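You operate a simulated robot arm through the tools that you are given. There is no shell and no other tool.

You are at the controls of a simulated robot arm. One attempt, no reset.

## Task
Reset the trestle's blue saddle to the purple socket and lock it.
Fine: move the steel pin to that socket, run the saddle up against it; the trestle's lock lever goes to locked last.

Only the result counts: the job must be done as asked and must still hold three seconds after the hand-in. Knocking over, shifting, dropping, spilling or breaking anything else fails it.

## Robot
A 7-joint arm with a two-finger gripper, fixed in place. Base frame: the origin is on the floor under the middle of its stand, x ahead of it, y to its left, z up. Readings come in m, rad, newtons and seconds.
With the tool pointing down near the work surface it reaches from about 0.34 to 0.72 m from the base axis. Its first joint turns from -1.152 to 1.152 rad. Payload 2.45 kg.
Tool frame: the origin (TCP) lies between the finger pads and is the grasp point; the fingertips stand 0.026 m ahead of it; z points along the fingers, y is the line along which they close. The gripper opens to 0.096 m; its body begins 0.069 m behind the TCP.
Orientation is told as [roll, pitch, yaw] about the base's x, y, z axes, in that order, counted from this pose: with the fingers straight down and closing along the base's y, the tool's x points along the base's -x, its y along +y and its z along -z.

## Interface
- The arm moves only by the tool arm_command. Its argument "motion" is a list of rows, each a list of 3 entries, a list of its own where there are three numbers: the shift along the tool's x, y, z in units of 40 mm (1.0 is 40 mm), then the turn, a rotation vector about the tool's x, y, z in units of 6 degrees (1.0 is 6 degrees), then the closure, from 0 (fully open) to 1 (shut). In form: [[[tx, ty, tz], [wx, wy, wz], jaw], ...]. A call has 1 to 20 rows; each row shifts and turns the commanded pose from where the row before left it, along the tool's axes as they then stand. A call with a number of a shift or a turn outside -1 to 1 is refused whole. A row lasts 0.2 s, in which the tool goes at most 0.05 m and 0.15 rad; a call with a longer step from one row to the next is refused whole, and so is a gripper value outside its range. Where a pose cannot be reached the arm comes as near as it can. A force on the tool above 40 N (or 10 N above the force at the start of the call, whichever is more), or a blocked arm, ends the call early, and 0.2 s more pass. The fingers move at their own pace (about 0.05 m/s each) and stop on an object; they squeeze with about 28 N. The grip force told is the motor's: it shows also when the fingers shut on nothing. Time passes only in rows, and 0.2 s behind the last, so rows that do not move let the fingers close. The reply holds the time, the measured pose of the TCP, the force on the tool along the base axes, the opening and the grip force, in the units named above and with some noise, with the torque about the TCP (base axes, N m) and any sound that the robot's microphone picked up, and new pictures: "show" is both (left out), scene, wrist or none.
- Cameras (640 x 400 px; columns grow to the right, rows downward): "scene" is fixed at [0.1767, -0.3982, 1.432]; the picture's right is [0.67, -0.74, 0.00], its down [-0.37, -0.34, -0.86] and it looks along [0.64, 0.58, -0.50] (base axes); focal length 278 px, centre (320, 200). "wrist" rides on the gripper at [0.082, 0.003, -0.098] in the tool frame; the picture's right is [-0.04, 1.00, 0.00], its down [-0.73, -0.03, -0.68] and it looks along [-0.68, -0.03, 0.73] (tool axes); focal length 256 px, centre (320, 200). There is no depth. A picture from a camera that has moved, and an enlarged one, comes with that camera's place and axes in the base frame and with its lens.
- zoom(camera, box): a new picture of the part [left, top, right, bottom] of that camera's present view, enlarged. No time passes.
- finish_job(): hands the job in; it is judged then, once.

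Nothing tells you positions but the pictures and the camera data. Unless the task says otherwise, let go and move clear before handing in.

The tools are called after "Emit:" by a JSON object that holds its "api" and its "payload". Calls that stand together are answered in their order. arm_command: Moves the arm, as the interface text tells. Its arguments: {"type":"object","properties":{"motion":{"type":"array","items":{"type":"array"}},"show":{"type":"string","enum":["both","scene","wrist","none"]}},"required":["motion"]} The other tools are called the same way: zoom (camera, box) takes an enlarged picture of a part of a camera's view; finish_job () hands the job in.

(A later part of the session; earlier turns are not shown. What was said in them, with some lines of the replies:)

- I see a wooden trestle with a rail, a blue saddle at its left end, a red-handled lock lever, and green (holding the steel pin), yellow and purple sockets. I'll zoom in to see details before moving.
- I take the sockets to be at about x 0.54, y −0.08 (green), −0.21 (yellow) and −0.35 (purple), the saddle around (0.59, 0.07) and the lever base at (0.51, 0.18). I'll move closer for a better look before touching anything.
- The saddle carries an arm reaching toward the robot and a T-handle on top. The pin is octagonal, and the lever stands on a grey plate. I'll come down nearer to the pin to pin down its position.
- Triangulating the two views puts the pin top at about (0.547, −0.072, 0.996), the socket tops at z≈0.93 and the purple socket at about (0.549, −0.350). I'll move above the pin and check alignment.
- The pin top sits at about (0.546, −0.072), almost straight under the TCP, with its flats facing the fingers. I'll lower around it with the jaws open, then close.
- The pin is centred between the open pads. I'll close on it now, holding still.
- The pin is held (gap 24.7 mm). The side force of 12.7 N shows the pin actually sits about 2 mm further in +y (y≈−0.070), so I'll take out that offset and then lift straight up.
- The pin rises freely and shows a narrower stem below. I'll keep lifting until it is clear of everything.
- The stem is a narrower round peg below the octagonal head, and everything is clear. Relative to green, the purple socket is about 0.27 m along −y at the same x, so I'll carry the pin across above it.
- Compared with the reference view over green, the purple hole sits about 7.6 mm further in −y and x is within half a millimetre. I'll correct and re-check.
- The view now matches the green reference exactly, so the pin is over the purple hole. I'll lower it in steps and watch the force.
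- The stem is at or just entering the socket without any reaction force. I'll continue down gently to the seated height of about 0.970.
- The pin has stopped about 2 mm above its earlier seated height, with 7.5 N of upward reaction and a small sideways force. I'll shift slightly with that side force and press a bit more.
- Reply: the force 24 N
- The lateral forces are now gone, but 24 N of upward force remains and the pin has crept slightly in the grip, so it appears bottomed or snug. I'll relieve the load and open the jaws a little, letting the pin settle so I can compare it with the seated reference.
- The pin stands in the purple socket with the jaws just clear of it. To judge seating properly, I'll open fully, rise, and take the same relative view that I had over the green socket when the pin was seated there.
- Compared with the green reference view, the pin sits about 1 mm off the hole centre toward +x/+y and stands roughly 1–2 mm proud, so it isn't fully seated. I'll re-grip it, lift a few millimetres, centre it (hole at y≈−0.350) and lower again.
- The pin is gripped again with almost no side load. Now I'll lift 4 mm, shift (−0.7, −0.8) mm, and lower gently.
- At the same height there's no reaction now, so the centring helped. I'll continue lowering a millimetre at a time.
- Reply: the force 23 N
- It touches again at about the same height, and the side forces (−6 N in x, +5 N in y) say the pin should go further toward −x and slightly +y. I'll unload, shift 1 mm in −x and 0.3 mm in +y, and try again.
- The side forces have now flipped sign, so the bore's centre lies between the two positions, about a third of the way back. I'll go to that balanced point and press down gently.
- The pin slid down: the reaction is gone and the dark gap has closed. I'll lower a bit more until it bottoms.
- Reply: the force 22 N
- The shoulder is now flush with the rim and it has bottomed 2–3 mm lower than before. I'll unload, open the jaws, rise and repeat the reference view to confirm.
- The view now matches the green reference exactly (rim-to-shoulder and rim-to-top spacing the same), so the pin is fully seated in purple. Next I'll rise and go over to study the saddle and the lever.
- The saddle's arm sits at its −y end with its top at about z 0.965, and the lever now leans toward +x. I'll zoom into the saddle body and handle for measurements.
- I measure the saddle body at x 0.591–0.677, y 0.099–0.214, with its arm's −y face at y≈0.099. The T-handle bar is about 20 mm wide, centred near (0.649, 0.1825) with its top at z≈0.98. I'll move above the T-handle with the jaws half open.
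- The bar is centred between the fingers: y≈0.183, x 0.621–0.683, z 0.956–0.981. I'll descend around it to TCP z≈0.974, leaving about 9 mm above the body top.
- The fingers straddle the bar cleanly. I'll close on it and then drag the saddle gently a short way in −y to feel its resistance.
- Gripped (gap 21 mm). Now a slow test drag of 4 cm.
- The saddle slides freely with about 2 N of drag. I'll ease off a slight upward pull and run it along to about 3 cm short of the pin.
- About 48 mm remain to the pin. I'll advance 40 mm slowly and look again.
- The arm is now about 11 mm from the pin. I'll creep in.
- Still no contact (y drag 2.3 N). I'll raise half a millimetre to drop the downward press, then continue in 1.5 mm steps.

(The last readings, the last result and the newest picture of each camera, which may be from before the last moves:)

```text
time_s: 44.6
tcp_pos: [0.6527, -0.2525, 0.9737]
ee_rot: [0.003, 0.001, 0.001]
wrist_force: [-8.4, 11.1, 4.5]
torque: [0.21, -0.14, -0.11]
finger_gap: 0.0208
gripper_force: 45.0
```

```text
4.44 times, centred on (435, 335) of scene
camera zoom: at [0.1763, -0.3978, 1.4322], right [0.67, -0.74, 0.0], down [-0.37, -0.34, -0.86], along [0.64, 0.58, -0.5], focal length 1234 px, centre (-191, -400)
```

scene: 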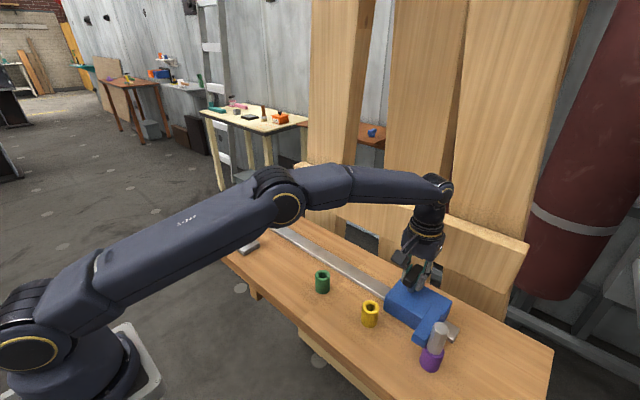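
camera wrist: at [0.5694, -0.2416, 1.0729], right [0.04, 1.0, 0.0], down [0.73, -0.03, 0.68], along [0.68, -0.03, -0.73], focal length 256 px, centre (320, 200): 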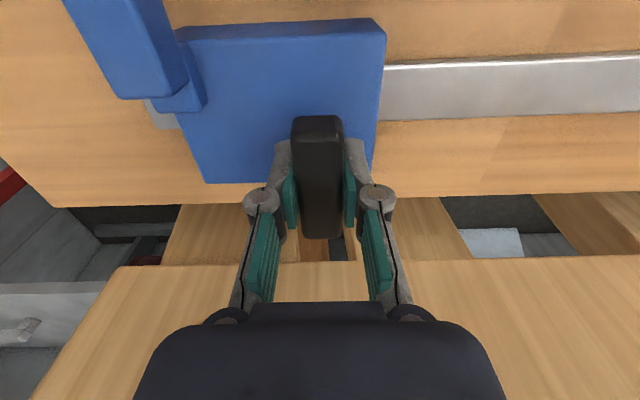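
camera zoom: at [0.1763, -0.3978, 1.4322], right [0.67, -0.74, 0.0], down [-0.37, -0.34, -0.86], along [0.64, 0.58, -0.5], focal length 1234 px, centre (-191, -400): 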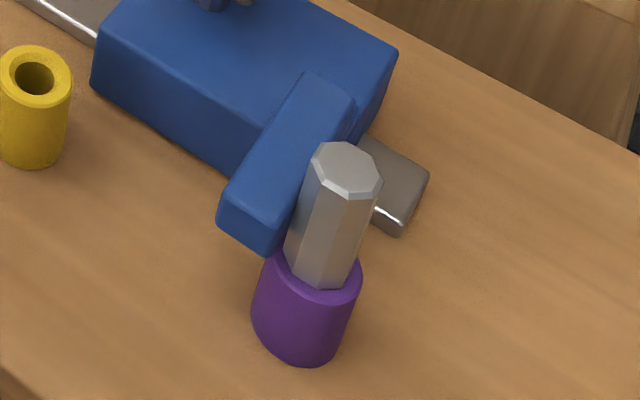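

Contact is made: the y reaction jumped to 11 N and the arm touches the pin at the expected place. I'll add a slight extra push to close any play, then check.

Emit:
{"api": "arm_command", "payload": {"motion": [[[0, -0.02, 0], [0, 0, 0], 1], [[0, 0, 0], [0, 0, 0], 1], [[0, 0, 0], [0, 0, 0], 1]], "show": "both"}}

Emit:
{"api": "zoom", "payload": {"camera": "scene", "box": [400, 300, 460, 370]}}

```text
time_s: 45.4
tcp_pos: [0.6528, -0.2526, 0.974]
ee_rot: [0.003, 0.0, 0.001]
wrist_force: [-11.4, 22.2, 4.0]
torque: [0.24, 0.1, -0.66]
finger_gap: 0.0204
gripper_force: 45.2
camera wrist: at [0.5697, -0.2513, 1.073], right [0.04, 1.0, 0.0], down [0.73, -0.03, 0.68], along [0.68, -0.02, -0.74], focal length 256 px, centre (320, 200)
```

scene: 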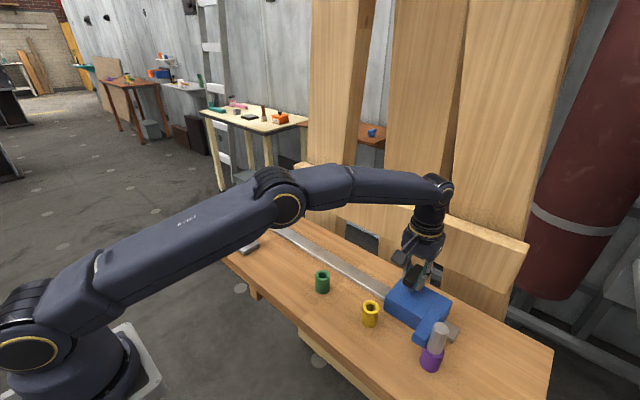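
wrist: 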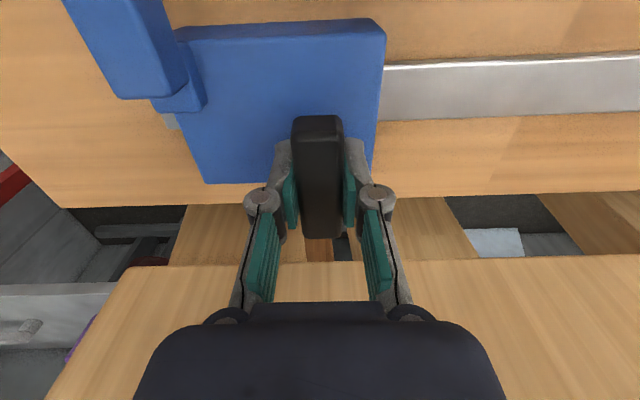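

```text
5.71 times, centred on (430, 335) of scene
camera zoom: at [0.1763, -0.3975, 1.4323], right [0.67, -0.74, 0.0], down [-0.37, -0.34, -0.86], along [0.64, 0.58, -0.5], focal length 1587 px, centre (-309, -571)
```

zoom: 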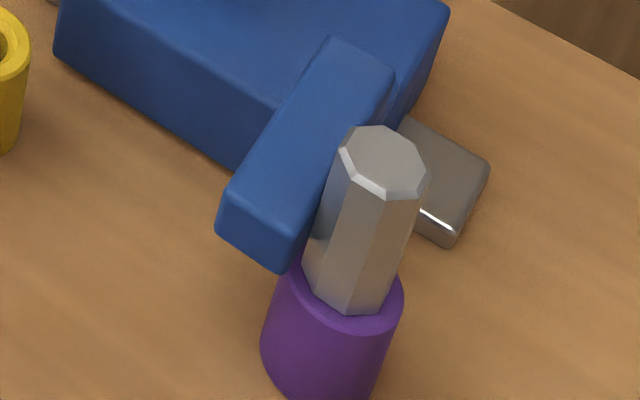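

The saddle is firmly against the pin (22 N, no motion). I'll relax the excess push, open the jaws, and lift clear.

Emit:
{"api": "arm_command", "payload": {"motion": [[[0, 0.022, 0], [0, 0, 0], 1], [[0, 0, 0], [0, 0, 0], 0.75], [[0, 0, 0], [0, 0, 0], 0.5], [[0, 0, 0], [0, 0, 0], 0.4], [[0, 0, 0], [0, 0, 0], 0.4], [[0, 0, -0.3], [0, 0, 0], 0.4], [[0, 0, -0.7], [0, 0, 0], 0.4], [[0, 0, -0.8], [0, 0, 0], 0.4], [[0, 0, -0.8], [0, 0, 0], 0.4], [[0, 0, 0], [0, 0, 0], 0.4]], "show": "both"}}

Emit:
{"api": "zoom", "payload": {"camera": "scene", "box": [390, 280, 470, 370]}}

Emit:
{"api": "zoom", "payload": {"camera": "wrist", "box": [180, 0, 420, 150]}}

```text
time_s: 47.6
tcp_pos: [0.6515, -0.2522, 1.0795]
ee_rot: [-0.001, -0.001, -0.001]
wrist_force: [0.5, -0.6, -0.1]
torque: [0.01, 0.03, -0.02]
finger_gap: 0.0577
gripper_force: 0.0
camera wrist: at [0.5695, -0.2515, 1.1774], right [0.04, 1.0, 0.0], down [0.73, -0.03, 0.68], along [0.68, -0.03, -0.73], focal length 256 px, centre (320, 200)
```

scene: 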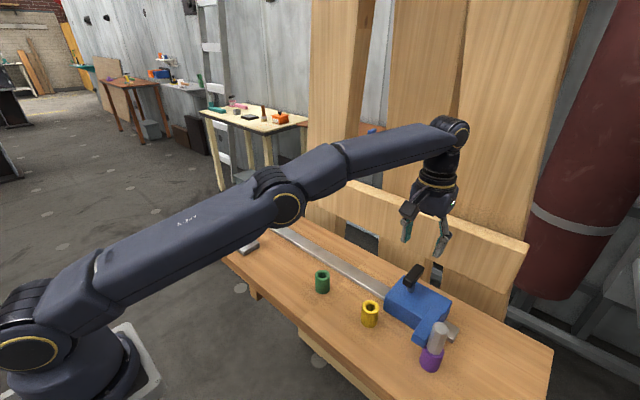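
wrist: 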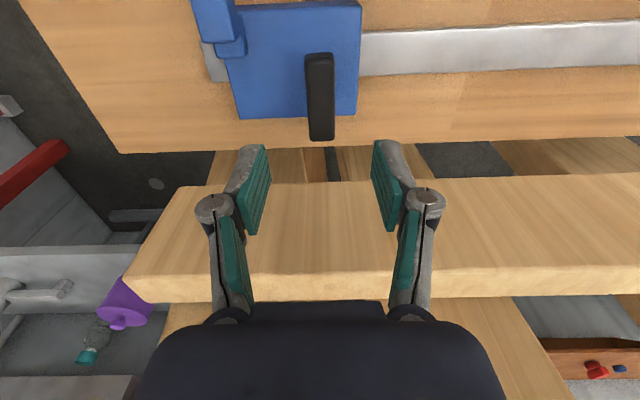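

```text
4.44 times, centred on (430, 325) of scene
camera zoom: at [0.1767, -0.3982, 1.432], right [0.67, -0.74, 0.0], down [-0.37, -0.34, -0.86], along [0.64, 0.58, -0.5], focal length 1234 px, centre (-169, -356)
```

zoom: 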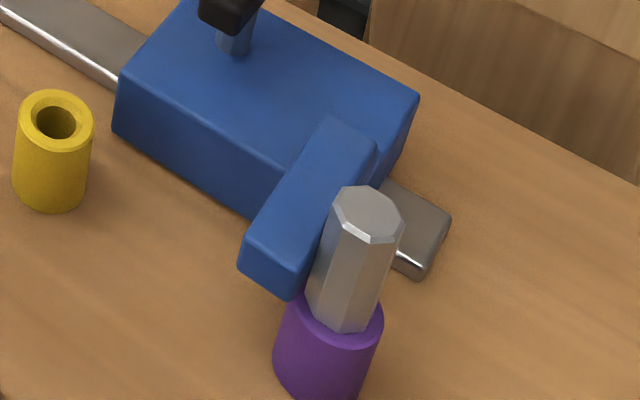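

```text
2.67 times, centred on (300, 75) of wrist
camera zoom: at [0.5695, -0.2515, 1.1774], right [0.04, 1.0, 0.0], down [0.73, -0.03, 0.68], along [0.68, -0.03, -0.73], focal length 683 px, centre (373, 533)
```

zoom: 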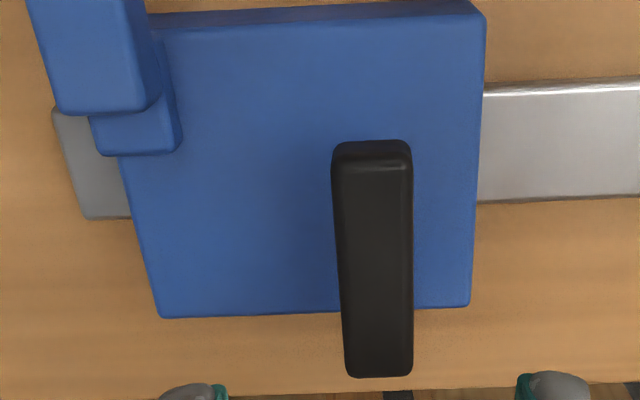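

The saddle stayed put against the pin after release. I'll pull back for a view straight over the contact to verify there is no gap.

Emit:
{"api": "arm_command", "payload": {"motion": [[[0.3, 0, -0.8], [0, 0, 0], 0.4], [[0.9, -0.3, -0.3], [0, 0, 0], 0.4], [[0.9, -0.4, -0.2], [0, 0, 0], 0.4], [[0.9, -0.4, 0], [0, 0, 0], 0.4], [[0.8, -0.1, 0], [0, 0, 0], 0.4], [[0, 0, 0], [0, 0, 0], 0.4], [[0, 0, 0], [0, 0, 0], 0.4]], "show": "both"}}

Emit:
{"api": "zoom", "payload": {"camera": "wrist", "box": [240, 50, 400, 150]}}

```text
time_s: 49.2
tcp_pos: [0.4982, -0.3023, 1.1309]
ee_rot: [-0.001, 0.0, -0.001]
wrist_force: [1.0, 0.9, 0.6]
torque: [0.05, -0.01, 0.0]
finger_gap: 0.0573
gripper_force: 0.2
camera wrist: at [0.4174, -0.3003, 1.2293], right [0.04, 1.0, 0.0], down [0.73, -0.03, 0.68], along [0.68, -0.03, -0.73], focal length 256 px, centre (320, 200)
```

scene: 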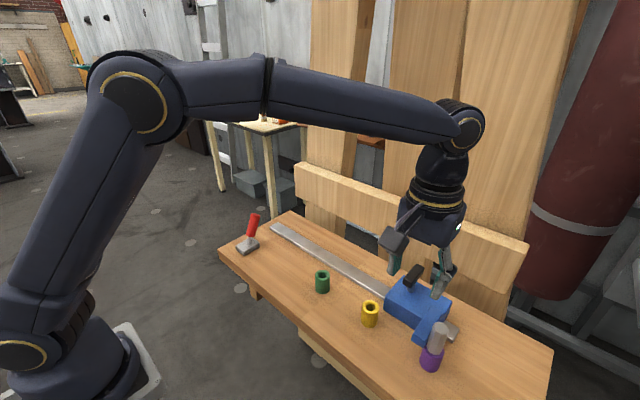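
wrist: 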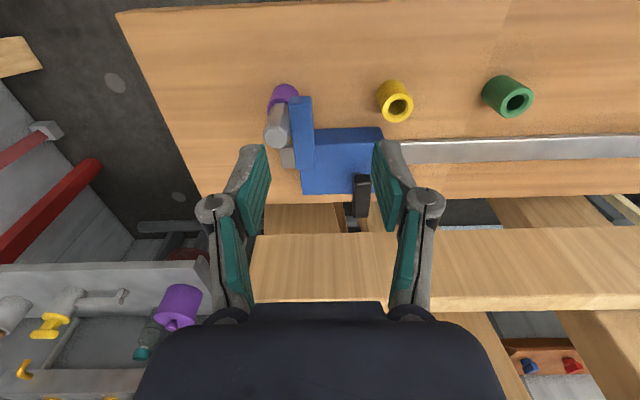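

```text
4.00 times, centred on (320, 100) of wrist
camera zoom: at [0.4174, -0.3003, 1.2293], right [0.04, 1.0, 0.0], down [0.73, -0.03, 0.68], along [0.68, -0.03, -0.73], focal length 1024 px, centre (320, 600)
```

zoom: 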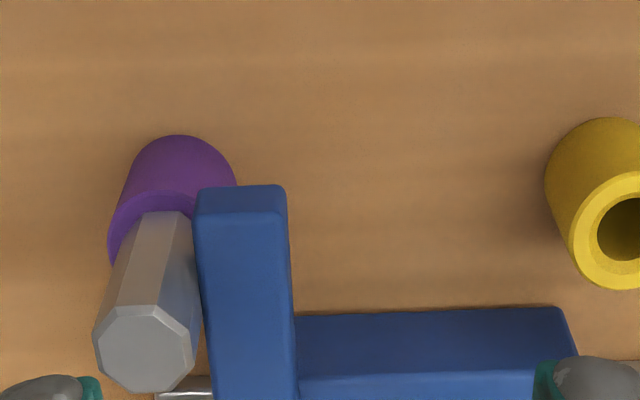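

The arm is touching the pin with no visible gap, and the pin is still fully seated. Now I'll close the fingers and travel to the lever for a closer look.

Emit:
{"api": "arm_command", "payload": {"motion": [[[0, 0.5, 0], [0, 0, 0], 1], [[0, 0.9, 0], [0, 0, 0], 1], [[0, 1, 0], [0, 0, 0], 1], [[0, 1, 0], [0, 0, 0], 1], [[0, 1, 0], [0, 0, 0], 1], [[0, 1, 0], [0, 0, 0], 1], [[0, 1, 0], [0, 0, 0], 1], [[0, 1, 0], [0, 0, 0], 1], [[0, 1, 0], [0, 0, 0], 1], [[0, 1, 0], [0, 0, 0], 1], [[0, 1, 0], [0, 0, 0], 1], [[0, 1, 0], [0, 0, 0], 1], [[0, 0.8, 0], [0, 0, 0], 1], [[0, 0.3, 0], [0, 0, 0], 1], [[0, 0, 0], [0, 0, 0], 1], [[0, 0, 0], [0, 0, 0], 1]], "show": "both"}}

Emit:
{"api": "zoom", "payload": {"camera": "wrist", "box": [250, 20, 410, 160]}}

Emit:
{"api": "zoom", "payload": {"camera": "scene", "box": [220, 195, 290, 265]}}

```text
time_s: 52.6
tcp_pos: [0.4992, 0.1981, 1.1299]
ee_rot: [0.001, -0.001, -0.001]
wrist_force: [0.2, 0.1, -0.2]
torque: [0.03, 0.03, 0.02]
finger_gap: 0.0
gripper_force: 27.6
camera wrist: at [0.4177, 0.1998, 1.2284], right [0.04, 1.0, 0.0], down [0.73, -0.03, 0.68], along [0.68, -0.03, -0.73], focal length 256 px, centre (320, 200)
```

scene: 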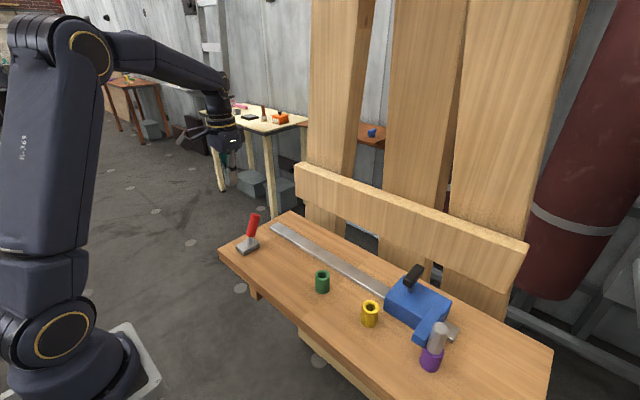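
wrist: 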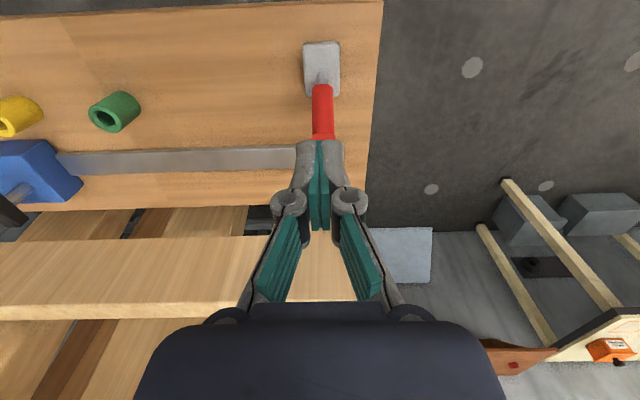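

```text
2.86 times, centred on (330, 90) of wrist
camera zoom: at [0.4177, 0.1998, 1.2284], right [0.04, 1.0, 0.0], down [0.73, -0.03, 0.68], along [0.68, -0.03, -0.73], focal length 731 px, centre (291, 514)
```

zoom: 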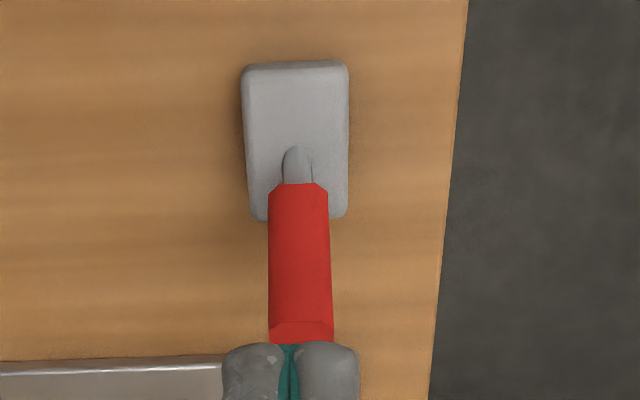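

```text
5.71 times, centred on (255, 230) of scene
camera zoom: at [0.1767, -0.3981, 1.432], right [0.67, -0.74, 0.0], down [-0.37, -0.34, -0.86], along [0.64, 0.58, -0.5], focal length 1587 px, centre (691, 29)
```

zoom: 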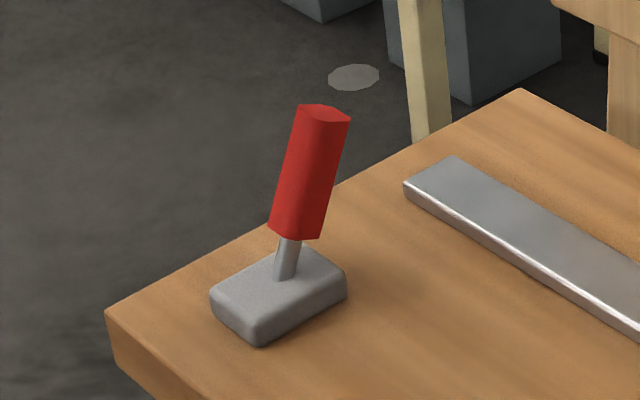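

The lever leans toward +x with its handle end at about (0.553, 0.198, 0.987), pivoting near (0.516, 0.198, 0.89) about an axis along y. I'll bring the closed fingers down on its +x side, ready to push it over toward −x.

Emit:
{"api": "arm_command", "payload": {"motion": [[[-0.95, 0, 0.25], [0, 0, 0], 1], [[-0.95, 0, 0.25], [0, 0, 0], 1], [[-0.95, 0, 0.25], [0, 0, 0], 1], [[0, 0, 0.8], [0, 0, 0], 1], [[0, 0, 0.8], [0, 0, 0], 1], [[0, 0, 0.8], [0, 0, 0], 1], [[0, 0, 0.6], [0, 0, 0], 1], [[0, 0, 0.3], [0, 0, 0], 1], [[0, 0, 0], [0, 0, 0], 1]], "show": "both"}}

Emit:
{"api": "zoom", "payload": {"camera": "scene", "box": [220, 180, 310, 265]}}

```text
time_s: 54.6
tcp_pos: [0.6133, 0.1985, 0.968]
ee_rot: [-0.001, 0.0, 0.001]
wrist_force: [0.0, 0.0, -0.1]
torque: [-0.01, -0.02, 0.0]
finger_gap: 0.0001
gripper_force: 28.4
camera wrist: at [0.5316, 0.2004, 1.0667], right [0.04, 1.0, 0.0], down [0.73, -0.03, 0.68], along [0.68, -0.03, -0.73], focal length 256 px, centre (320, 200)
```

scene: 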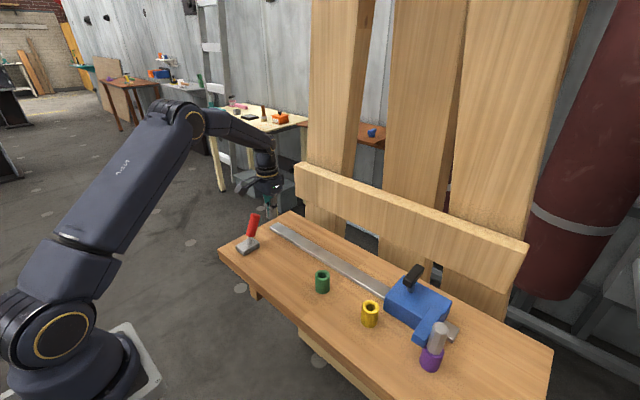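
wrist: 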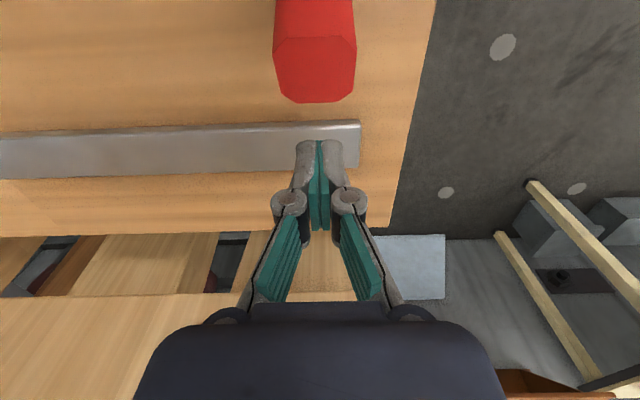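

```text
4.71 times, centred on (265, 222) of scene
camera zoom: at [0.1767, -0.3982, 1.432], right [0.67, -0.74, 0.0], down [-0.37, -0.34, -0.86], along [0.64, 0.58, -0.5], focal length 1307 px, centre (579, 94)
```

zoom: 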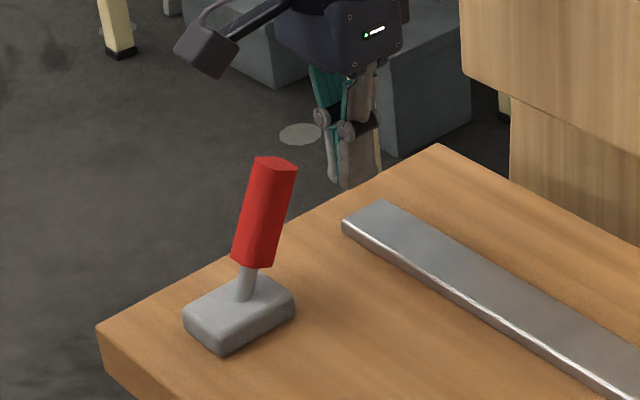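

The fingers are in line with the handle. I'll push slowly toward −x and watch the force.

Emit:
{"api": "arm_command", "payload": {"motion": [[[0.3, 0, 0], [0, 0, 0], 1], [[0.3, 0, 0], [0, 0, 0], 1], [[0.2, 0, 0], [0, 0, 0], 1], [[0.15, 0, 0], [0, 0, 0], 1], [[0.15, 0, 0], [0, 0, 0], 1], [[0, 0, 0], [0, 0, 0], 1]], "show": "both"}}

Emit:
{"api": "zoom", "payload": {"camera": "scene", "box": [220, 180, 310, 265]}}

```text
time_s: 56.0
tcp_pos: [0.5691, 0.1972, 0.9687]
ee_rot: [-0.001, 0.0, 0.001]
wrist_force: [-0.4, 0.9, 0.6]
torque: [0.0, 0.0, -0.03]
finger_gap: 0.0
gripper_force: 28.1
camera wrist: at [0.4875, 0.1995, 1.0665], right [0.04, 1.0, 0.0], down [0.73, -0.03, 0.68], along [0.68, -0.03, -0.73], focal length 256 px, centre (320, 200)
```

scene: 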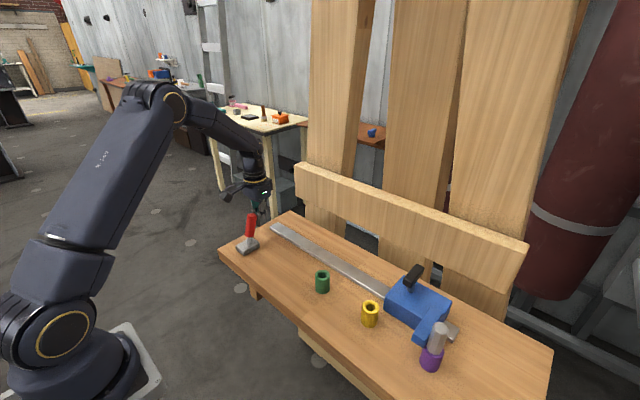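
wrist: 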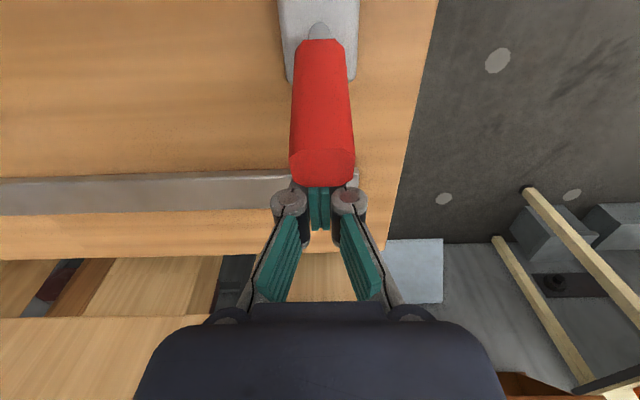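

```text
4.71 times, centred on (265, 222) of scene
camera zoom: at [0.1767, -0.3982, 1.432], right [0.67, -0.74, 0.0], down [-0.37, -0.34, -0.86], along [0.64, 0.58, -0.5], focal length 1307 px, centre (579, 94)
```

zoom: 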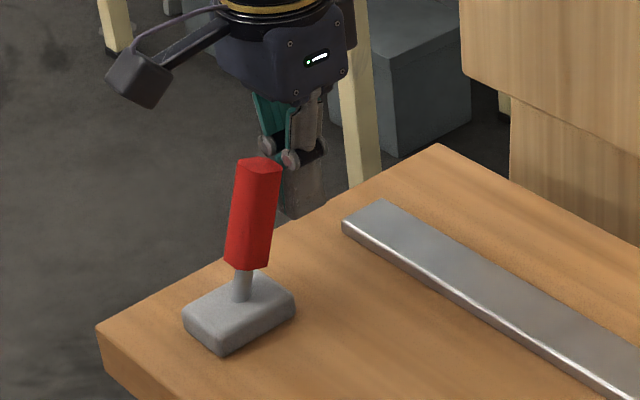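

The lever is swinging over toward −x with little resistance. I'll keep pushing in small steps until it reaches its stop.

Emit:
{"api": "arm_command", "payload": {"motion": [[[0.2, 0, 0], [0, 0, 0], 1], [[0.2, 0, 0], [0, 0, 0], 1], [[0.2, 0, 0], [0, 0, 0], 1], [[0.2, 0, 0], [0, 0, 0], 1], [[0, 0, 0], [0, 0, 0], 1]], "show": "both"}}

Emit:
{"api": "zoom", "payload": {"camera": "scene", "box": [220, 180, 310, 265]}}

```text
time_s: 57.2
tcp_pos: [0.5379, 0.1978, 0.968]
ee_rot: [-0.002, 0.001, 0.0]
wrist_force: [-0.1, -1.0, 0.2]
torque: [-0.02, -0.03, 0.01]
finger_gap: 0.0
gripper_force: 27.9
camera wrist: at [0.4552, 0.1997, 1.0669], right [0.04, 1.0, 0.0], down [0.73, -0.03, 0.68], along [0.68, -0.03, -0.73], focal length 256 px, centre (320, 200)
```

scene: 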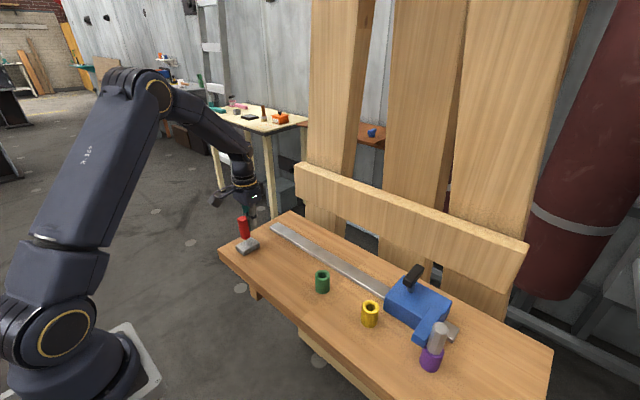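
wrist: 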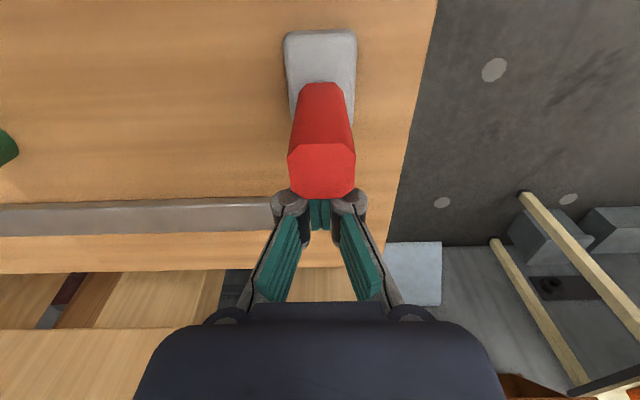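

```text
4.71 times, centred on (265, 222) of scene
camera zoom: at [0.1767, -0.3982, 1.432], right [0.67, -0.74, 0.0], down [-0.37, -0.34, -0.86], along [0.64, 0.58, -0.5], focal length 1307 px, centre (579, 94)
```

zoom: 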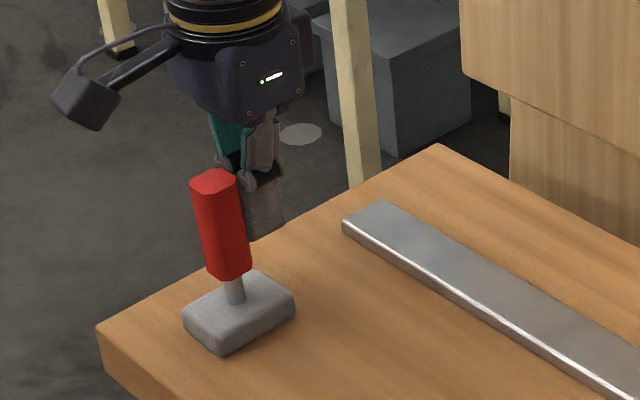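

The lever is now near upright and going over. I'll continue.

Emit:
{"api": "arm_command", "payload": {"motion": [[[0.15, 0, 0], [0, 0, 0], 1], [[0.15, 0, 0], [0, 0, 0], 1], [[0.15, 0, 0], [0, 0, 0], 1], [[0.15, 0, 0], [0, 0, 0], 1], [[0, 0, 0], [0, 0, 0], 1]], "show": "both"}}

Emit:
{"api": "zoom", "payload": {"camera": "scene", "box": [220, 180, 310, 265]}}

```text
time_s: 58.4
tcp_pos: [0.5158, 0.1973, 0.9695]
ee_rot: [0.003, -0.004, 0.001]
wrist_force: [11.3, 0.2, 1.5]
torque: [0.04, -0.21, -0.04]
finger_gap: 0.0
gripper_force: 27.9
camera wrist: at [0.4326, 0.1994, 1.0673], right [0.04, 1.0, 0.0], down [0.73, -0.03, 0.68], along [0.68, -0.03, -0.73], focal length 256 px, centre (320, 200)
```

scene: 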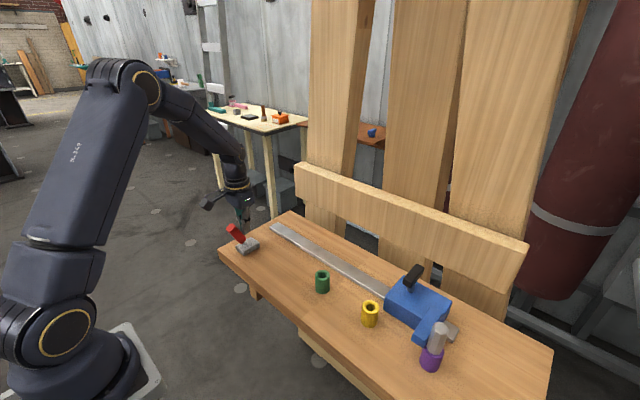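
wrist: 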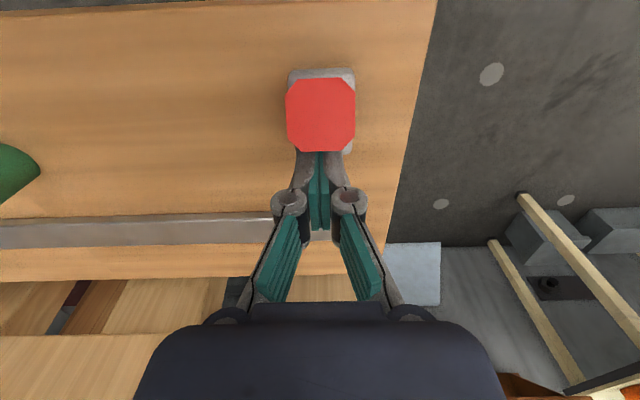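

```text
4.71 times, centred on (265, 222) of scene
camera zoom: at [0.177, -0.3982, 1.432], right [0.67, -0.74, 0.0], down [-0.37, -0.34, -0.86], along [0.64, 0.58, -0.5], focal length 1307 px, centre (579, 94)
```

zoom: 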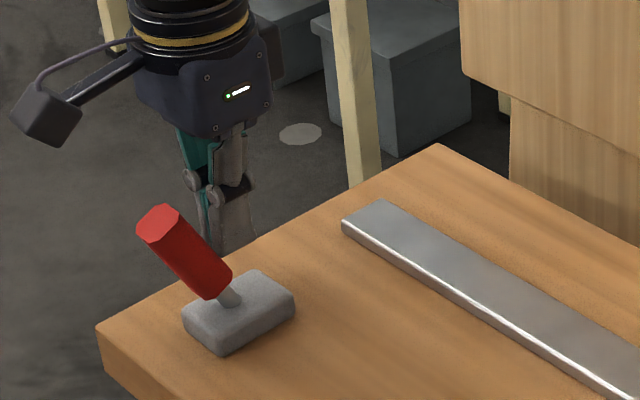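

The lever has swung to about 24° on the −x side, the mirror of where it started, and now resists with 11 N. I'll press a little more to make sure it's at its stop.

Emit:
{"api": "arm_command", "payload": {"motion": [[[0.04, 0, 0], [0, 0, 0], 1], [[0.04, 0, 0], [0, 0, 0], 1], [[0, 0, 0], [0, 0, 0], 1]], "show": "both"}}

Emit:
{"api": "zoom", "payload": {"camera": "scene", "box": [220, 180, 310, 265]}}

Emit:
{"api": "zoom", "payload": {"camera": "wrist", "box": [240, 50, 400, 170]}}

```text
time_s: 59.2
tcp_pos: [0.5143, 0.1979, 0.9682]
ee_rot: [0.003, -0.011, -0.001]
wrist_force: [30.2, -2.9, 1.3]
torque: [-0.06, -0.72, -0.01]
finger_gap: 0.0061
gripper_force: 28.2
camera wrist: at [0.4313, 0.1991, 1.0672], right [0.04, 1.0, 0.0], down [0.73, -0.03, 0.69], along [0.69, -0.03, -0.73], focal length 256 px, centre (320, 200)
```

scene: 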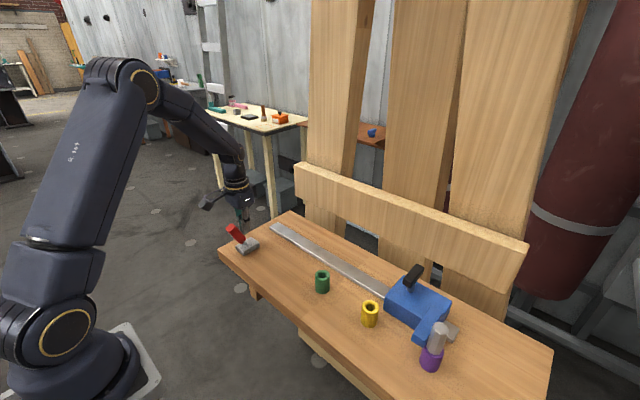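
wrist: 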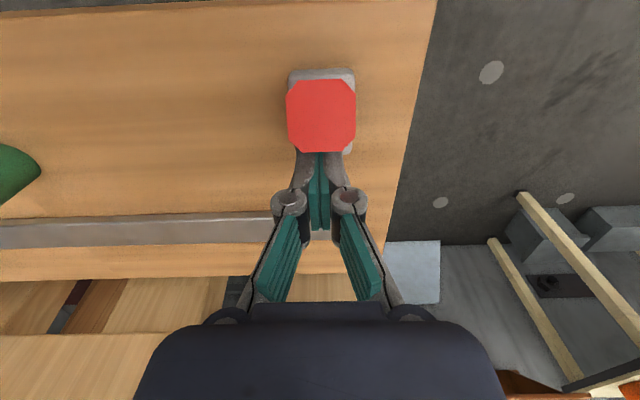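

```text
4.71 times, centred on (265, 222) of scene
camera zoom: at [0.1775, -0.3982, 1.4319], right [0.67, -0.74, 0.0], down [-0.37, -0.34, -0.86], along [0.64, 0.58, -0.5], focal length 1307 px, centre (579, 94)
```

zoom: 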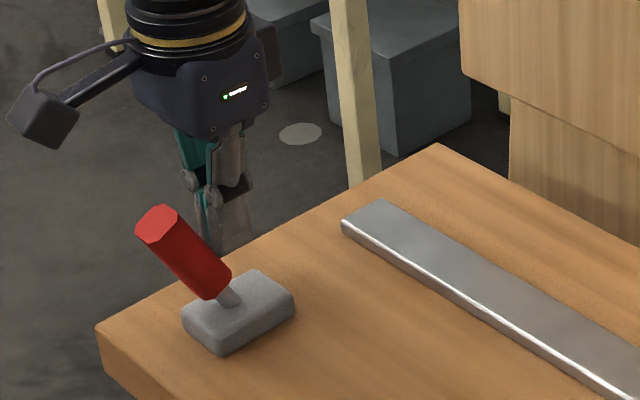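

```text
3.33 times, centred on (320, 110) of wrist
camera zoom: at [0.4313, 0.1991, 1.0672], right [0.04, 1.0, 0.0], down [0.73, -0.03, 0.69], along [0.69, -0.03, -0.73], focal length 853 px, centre (320, 500)
```

zoom: 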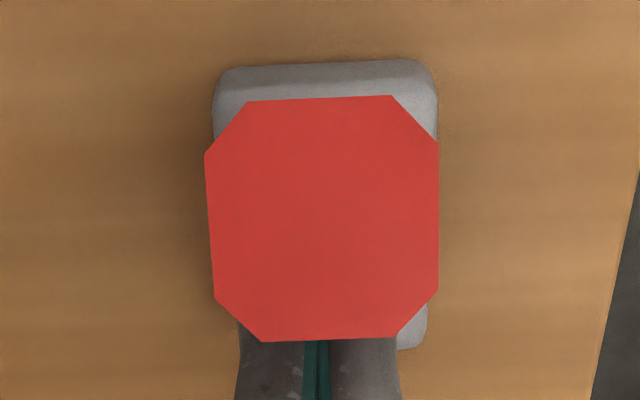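

With 30 N the lever doesn't move any further, so it is at its locked stop. I'll back off in +x and rise clear, then check that it stays.

Emit:
{"api": "arm_command", "payload": {"motion": [[[-0.1, 0, 0], [0, 0, 0], 1], [[-0.3, 0, 0], [0, 0, 0], 1], [[-0.5, 0, 0], [0, 0, 0], 1], [[-0.5, 0, 0], [0, 0, 0], 1], [[0, 0, -0.5], [0, 0, 0], 1], [[0, 0, -0.8], [0, 0, 0], 1], [[0, 0, -0.8], [0, 0, 0], 1], [[0, 0, -0.8], [0, 0, 0], 1], [[0, 0, -0.8], [0, 0, 0], 1], [[0, 0, 0], [0, 0, 0], 1]], "show": "both"}}

Emit:
{"api": "zoom", "payload": {"camera": "scene", "box": [220, 180, 310, 265]}}

Emit:
{"api": "zoom", "payload": {"camera": "scene", "box": [380, 260, 480, 380]}}

```text
time_s: 61.4
tcp_pos: [0.5665, 0.1989, 1.1176]
ee_rot: [0.0, 0.0, 0.002]
wrist_force: [-0.4, 0.1, -1.1]
torque: [-0.01, 0.04, 0.01]
finger_gap: 0.0004
gripper_force: 28.5
camera wrist: at [0.4842, 0.2001, 1.216], right [0.04, 1.0, 0.0], down [0.73, -0.03, 0.68], along [0.68, -0.03, -0.73], focal length 256 px, centre (320, 200)
```

scene: 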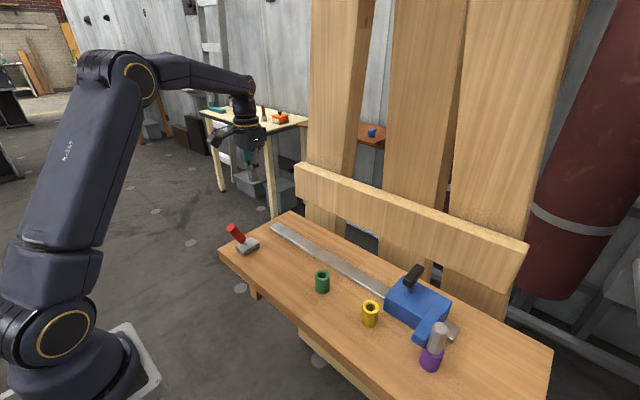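
wrist: 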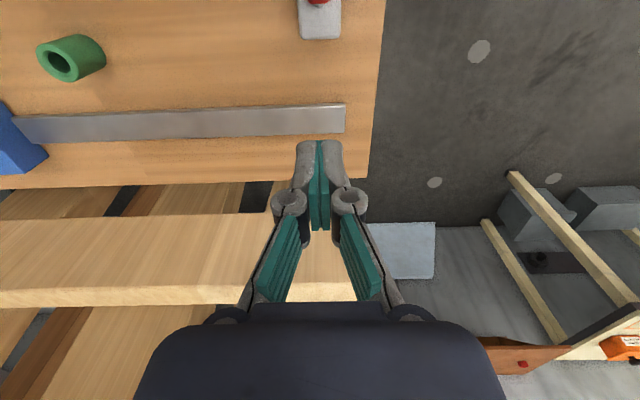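

```text
4.71 times, centred on (265, 222) of scene
camera zoom: at [0.1767, -0.3982, 1.432], right [0.67, -0.74, 0.0], down [-0.37, -0.34, -0.86], along [0.64, 0.58, -0.5], focal length 1307 px, centre (579, 94)
```

zoom: 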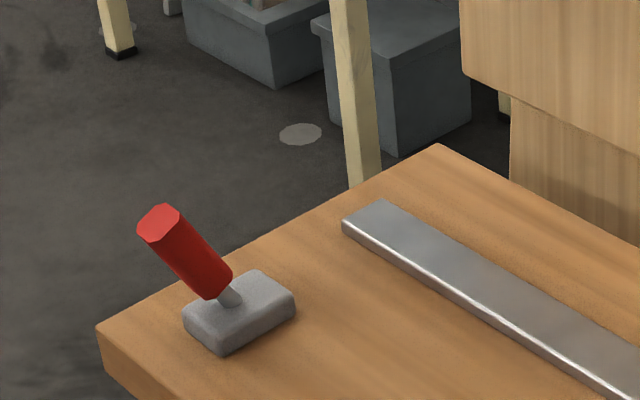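

```text
3.33 times, centred on (430, 320) of scene
camera zoom: at [0.1767, -0.3982, 1.432], right [0.67, -0.74, 0.0], down [-0.37, -0.34, -0.86], along [0.64, 0.58, -0.5], focal length 926 px, centre (-47, -200)
```

zoom: 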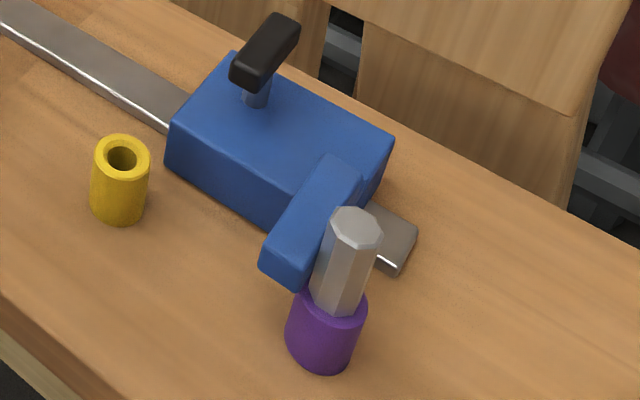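

The pin is seated in the purple socket, the saddle's arm rests against it, the lever is holding at its locked stop, and the gripper is clear. I'm handing the job in.

Emit:
{"api": "finish_job", "payload": {}}

```text
The job is handed in.
```

I moved the steel pin to the purple socket, ran the blue saddle up against it, and then threw the lock lever. The job is handed in; no verdict has come back yet.

- **Pin:** It stopped about 2 mm short on the first try, so I gripped it again, centred it and lowered it fully. It now sits at the same depth as it did in the green socket.
- **Saddle:** I slid it along the rail by its handle until its arm touched the pin. It held against a 22 N push and stayed put when I let go, with no visible gap.
- **Lever:** I pushed it from its starting lean over to the opposite side. It stopped there, didn't move under 30 N, and stayed when I backed off. It has no markings, so I took that end as locked because the saddle slid freely with the lever at the other end. I didn't test the lock by pushing the saddle afterwards.

The gripper is clear of everything, and I saw nothing else knocked or moved.
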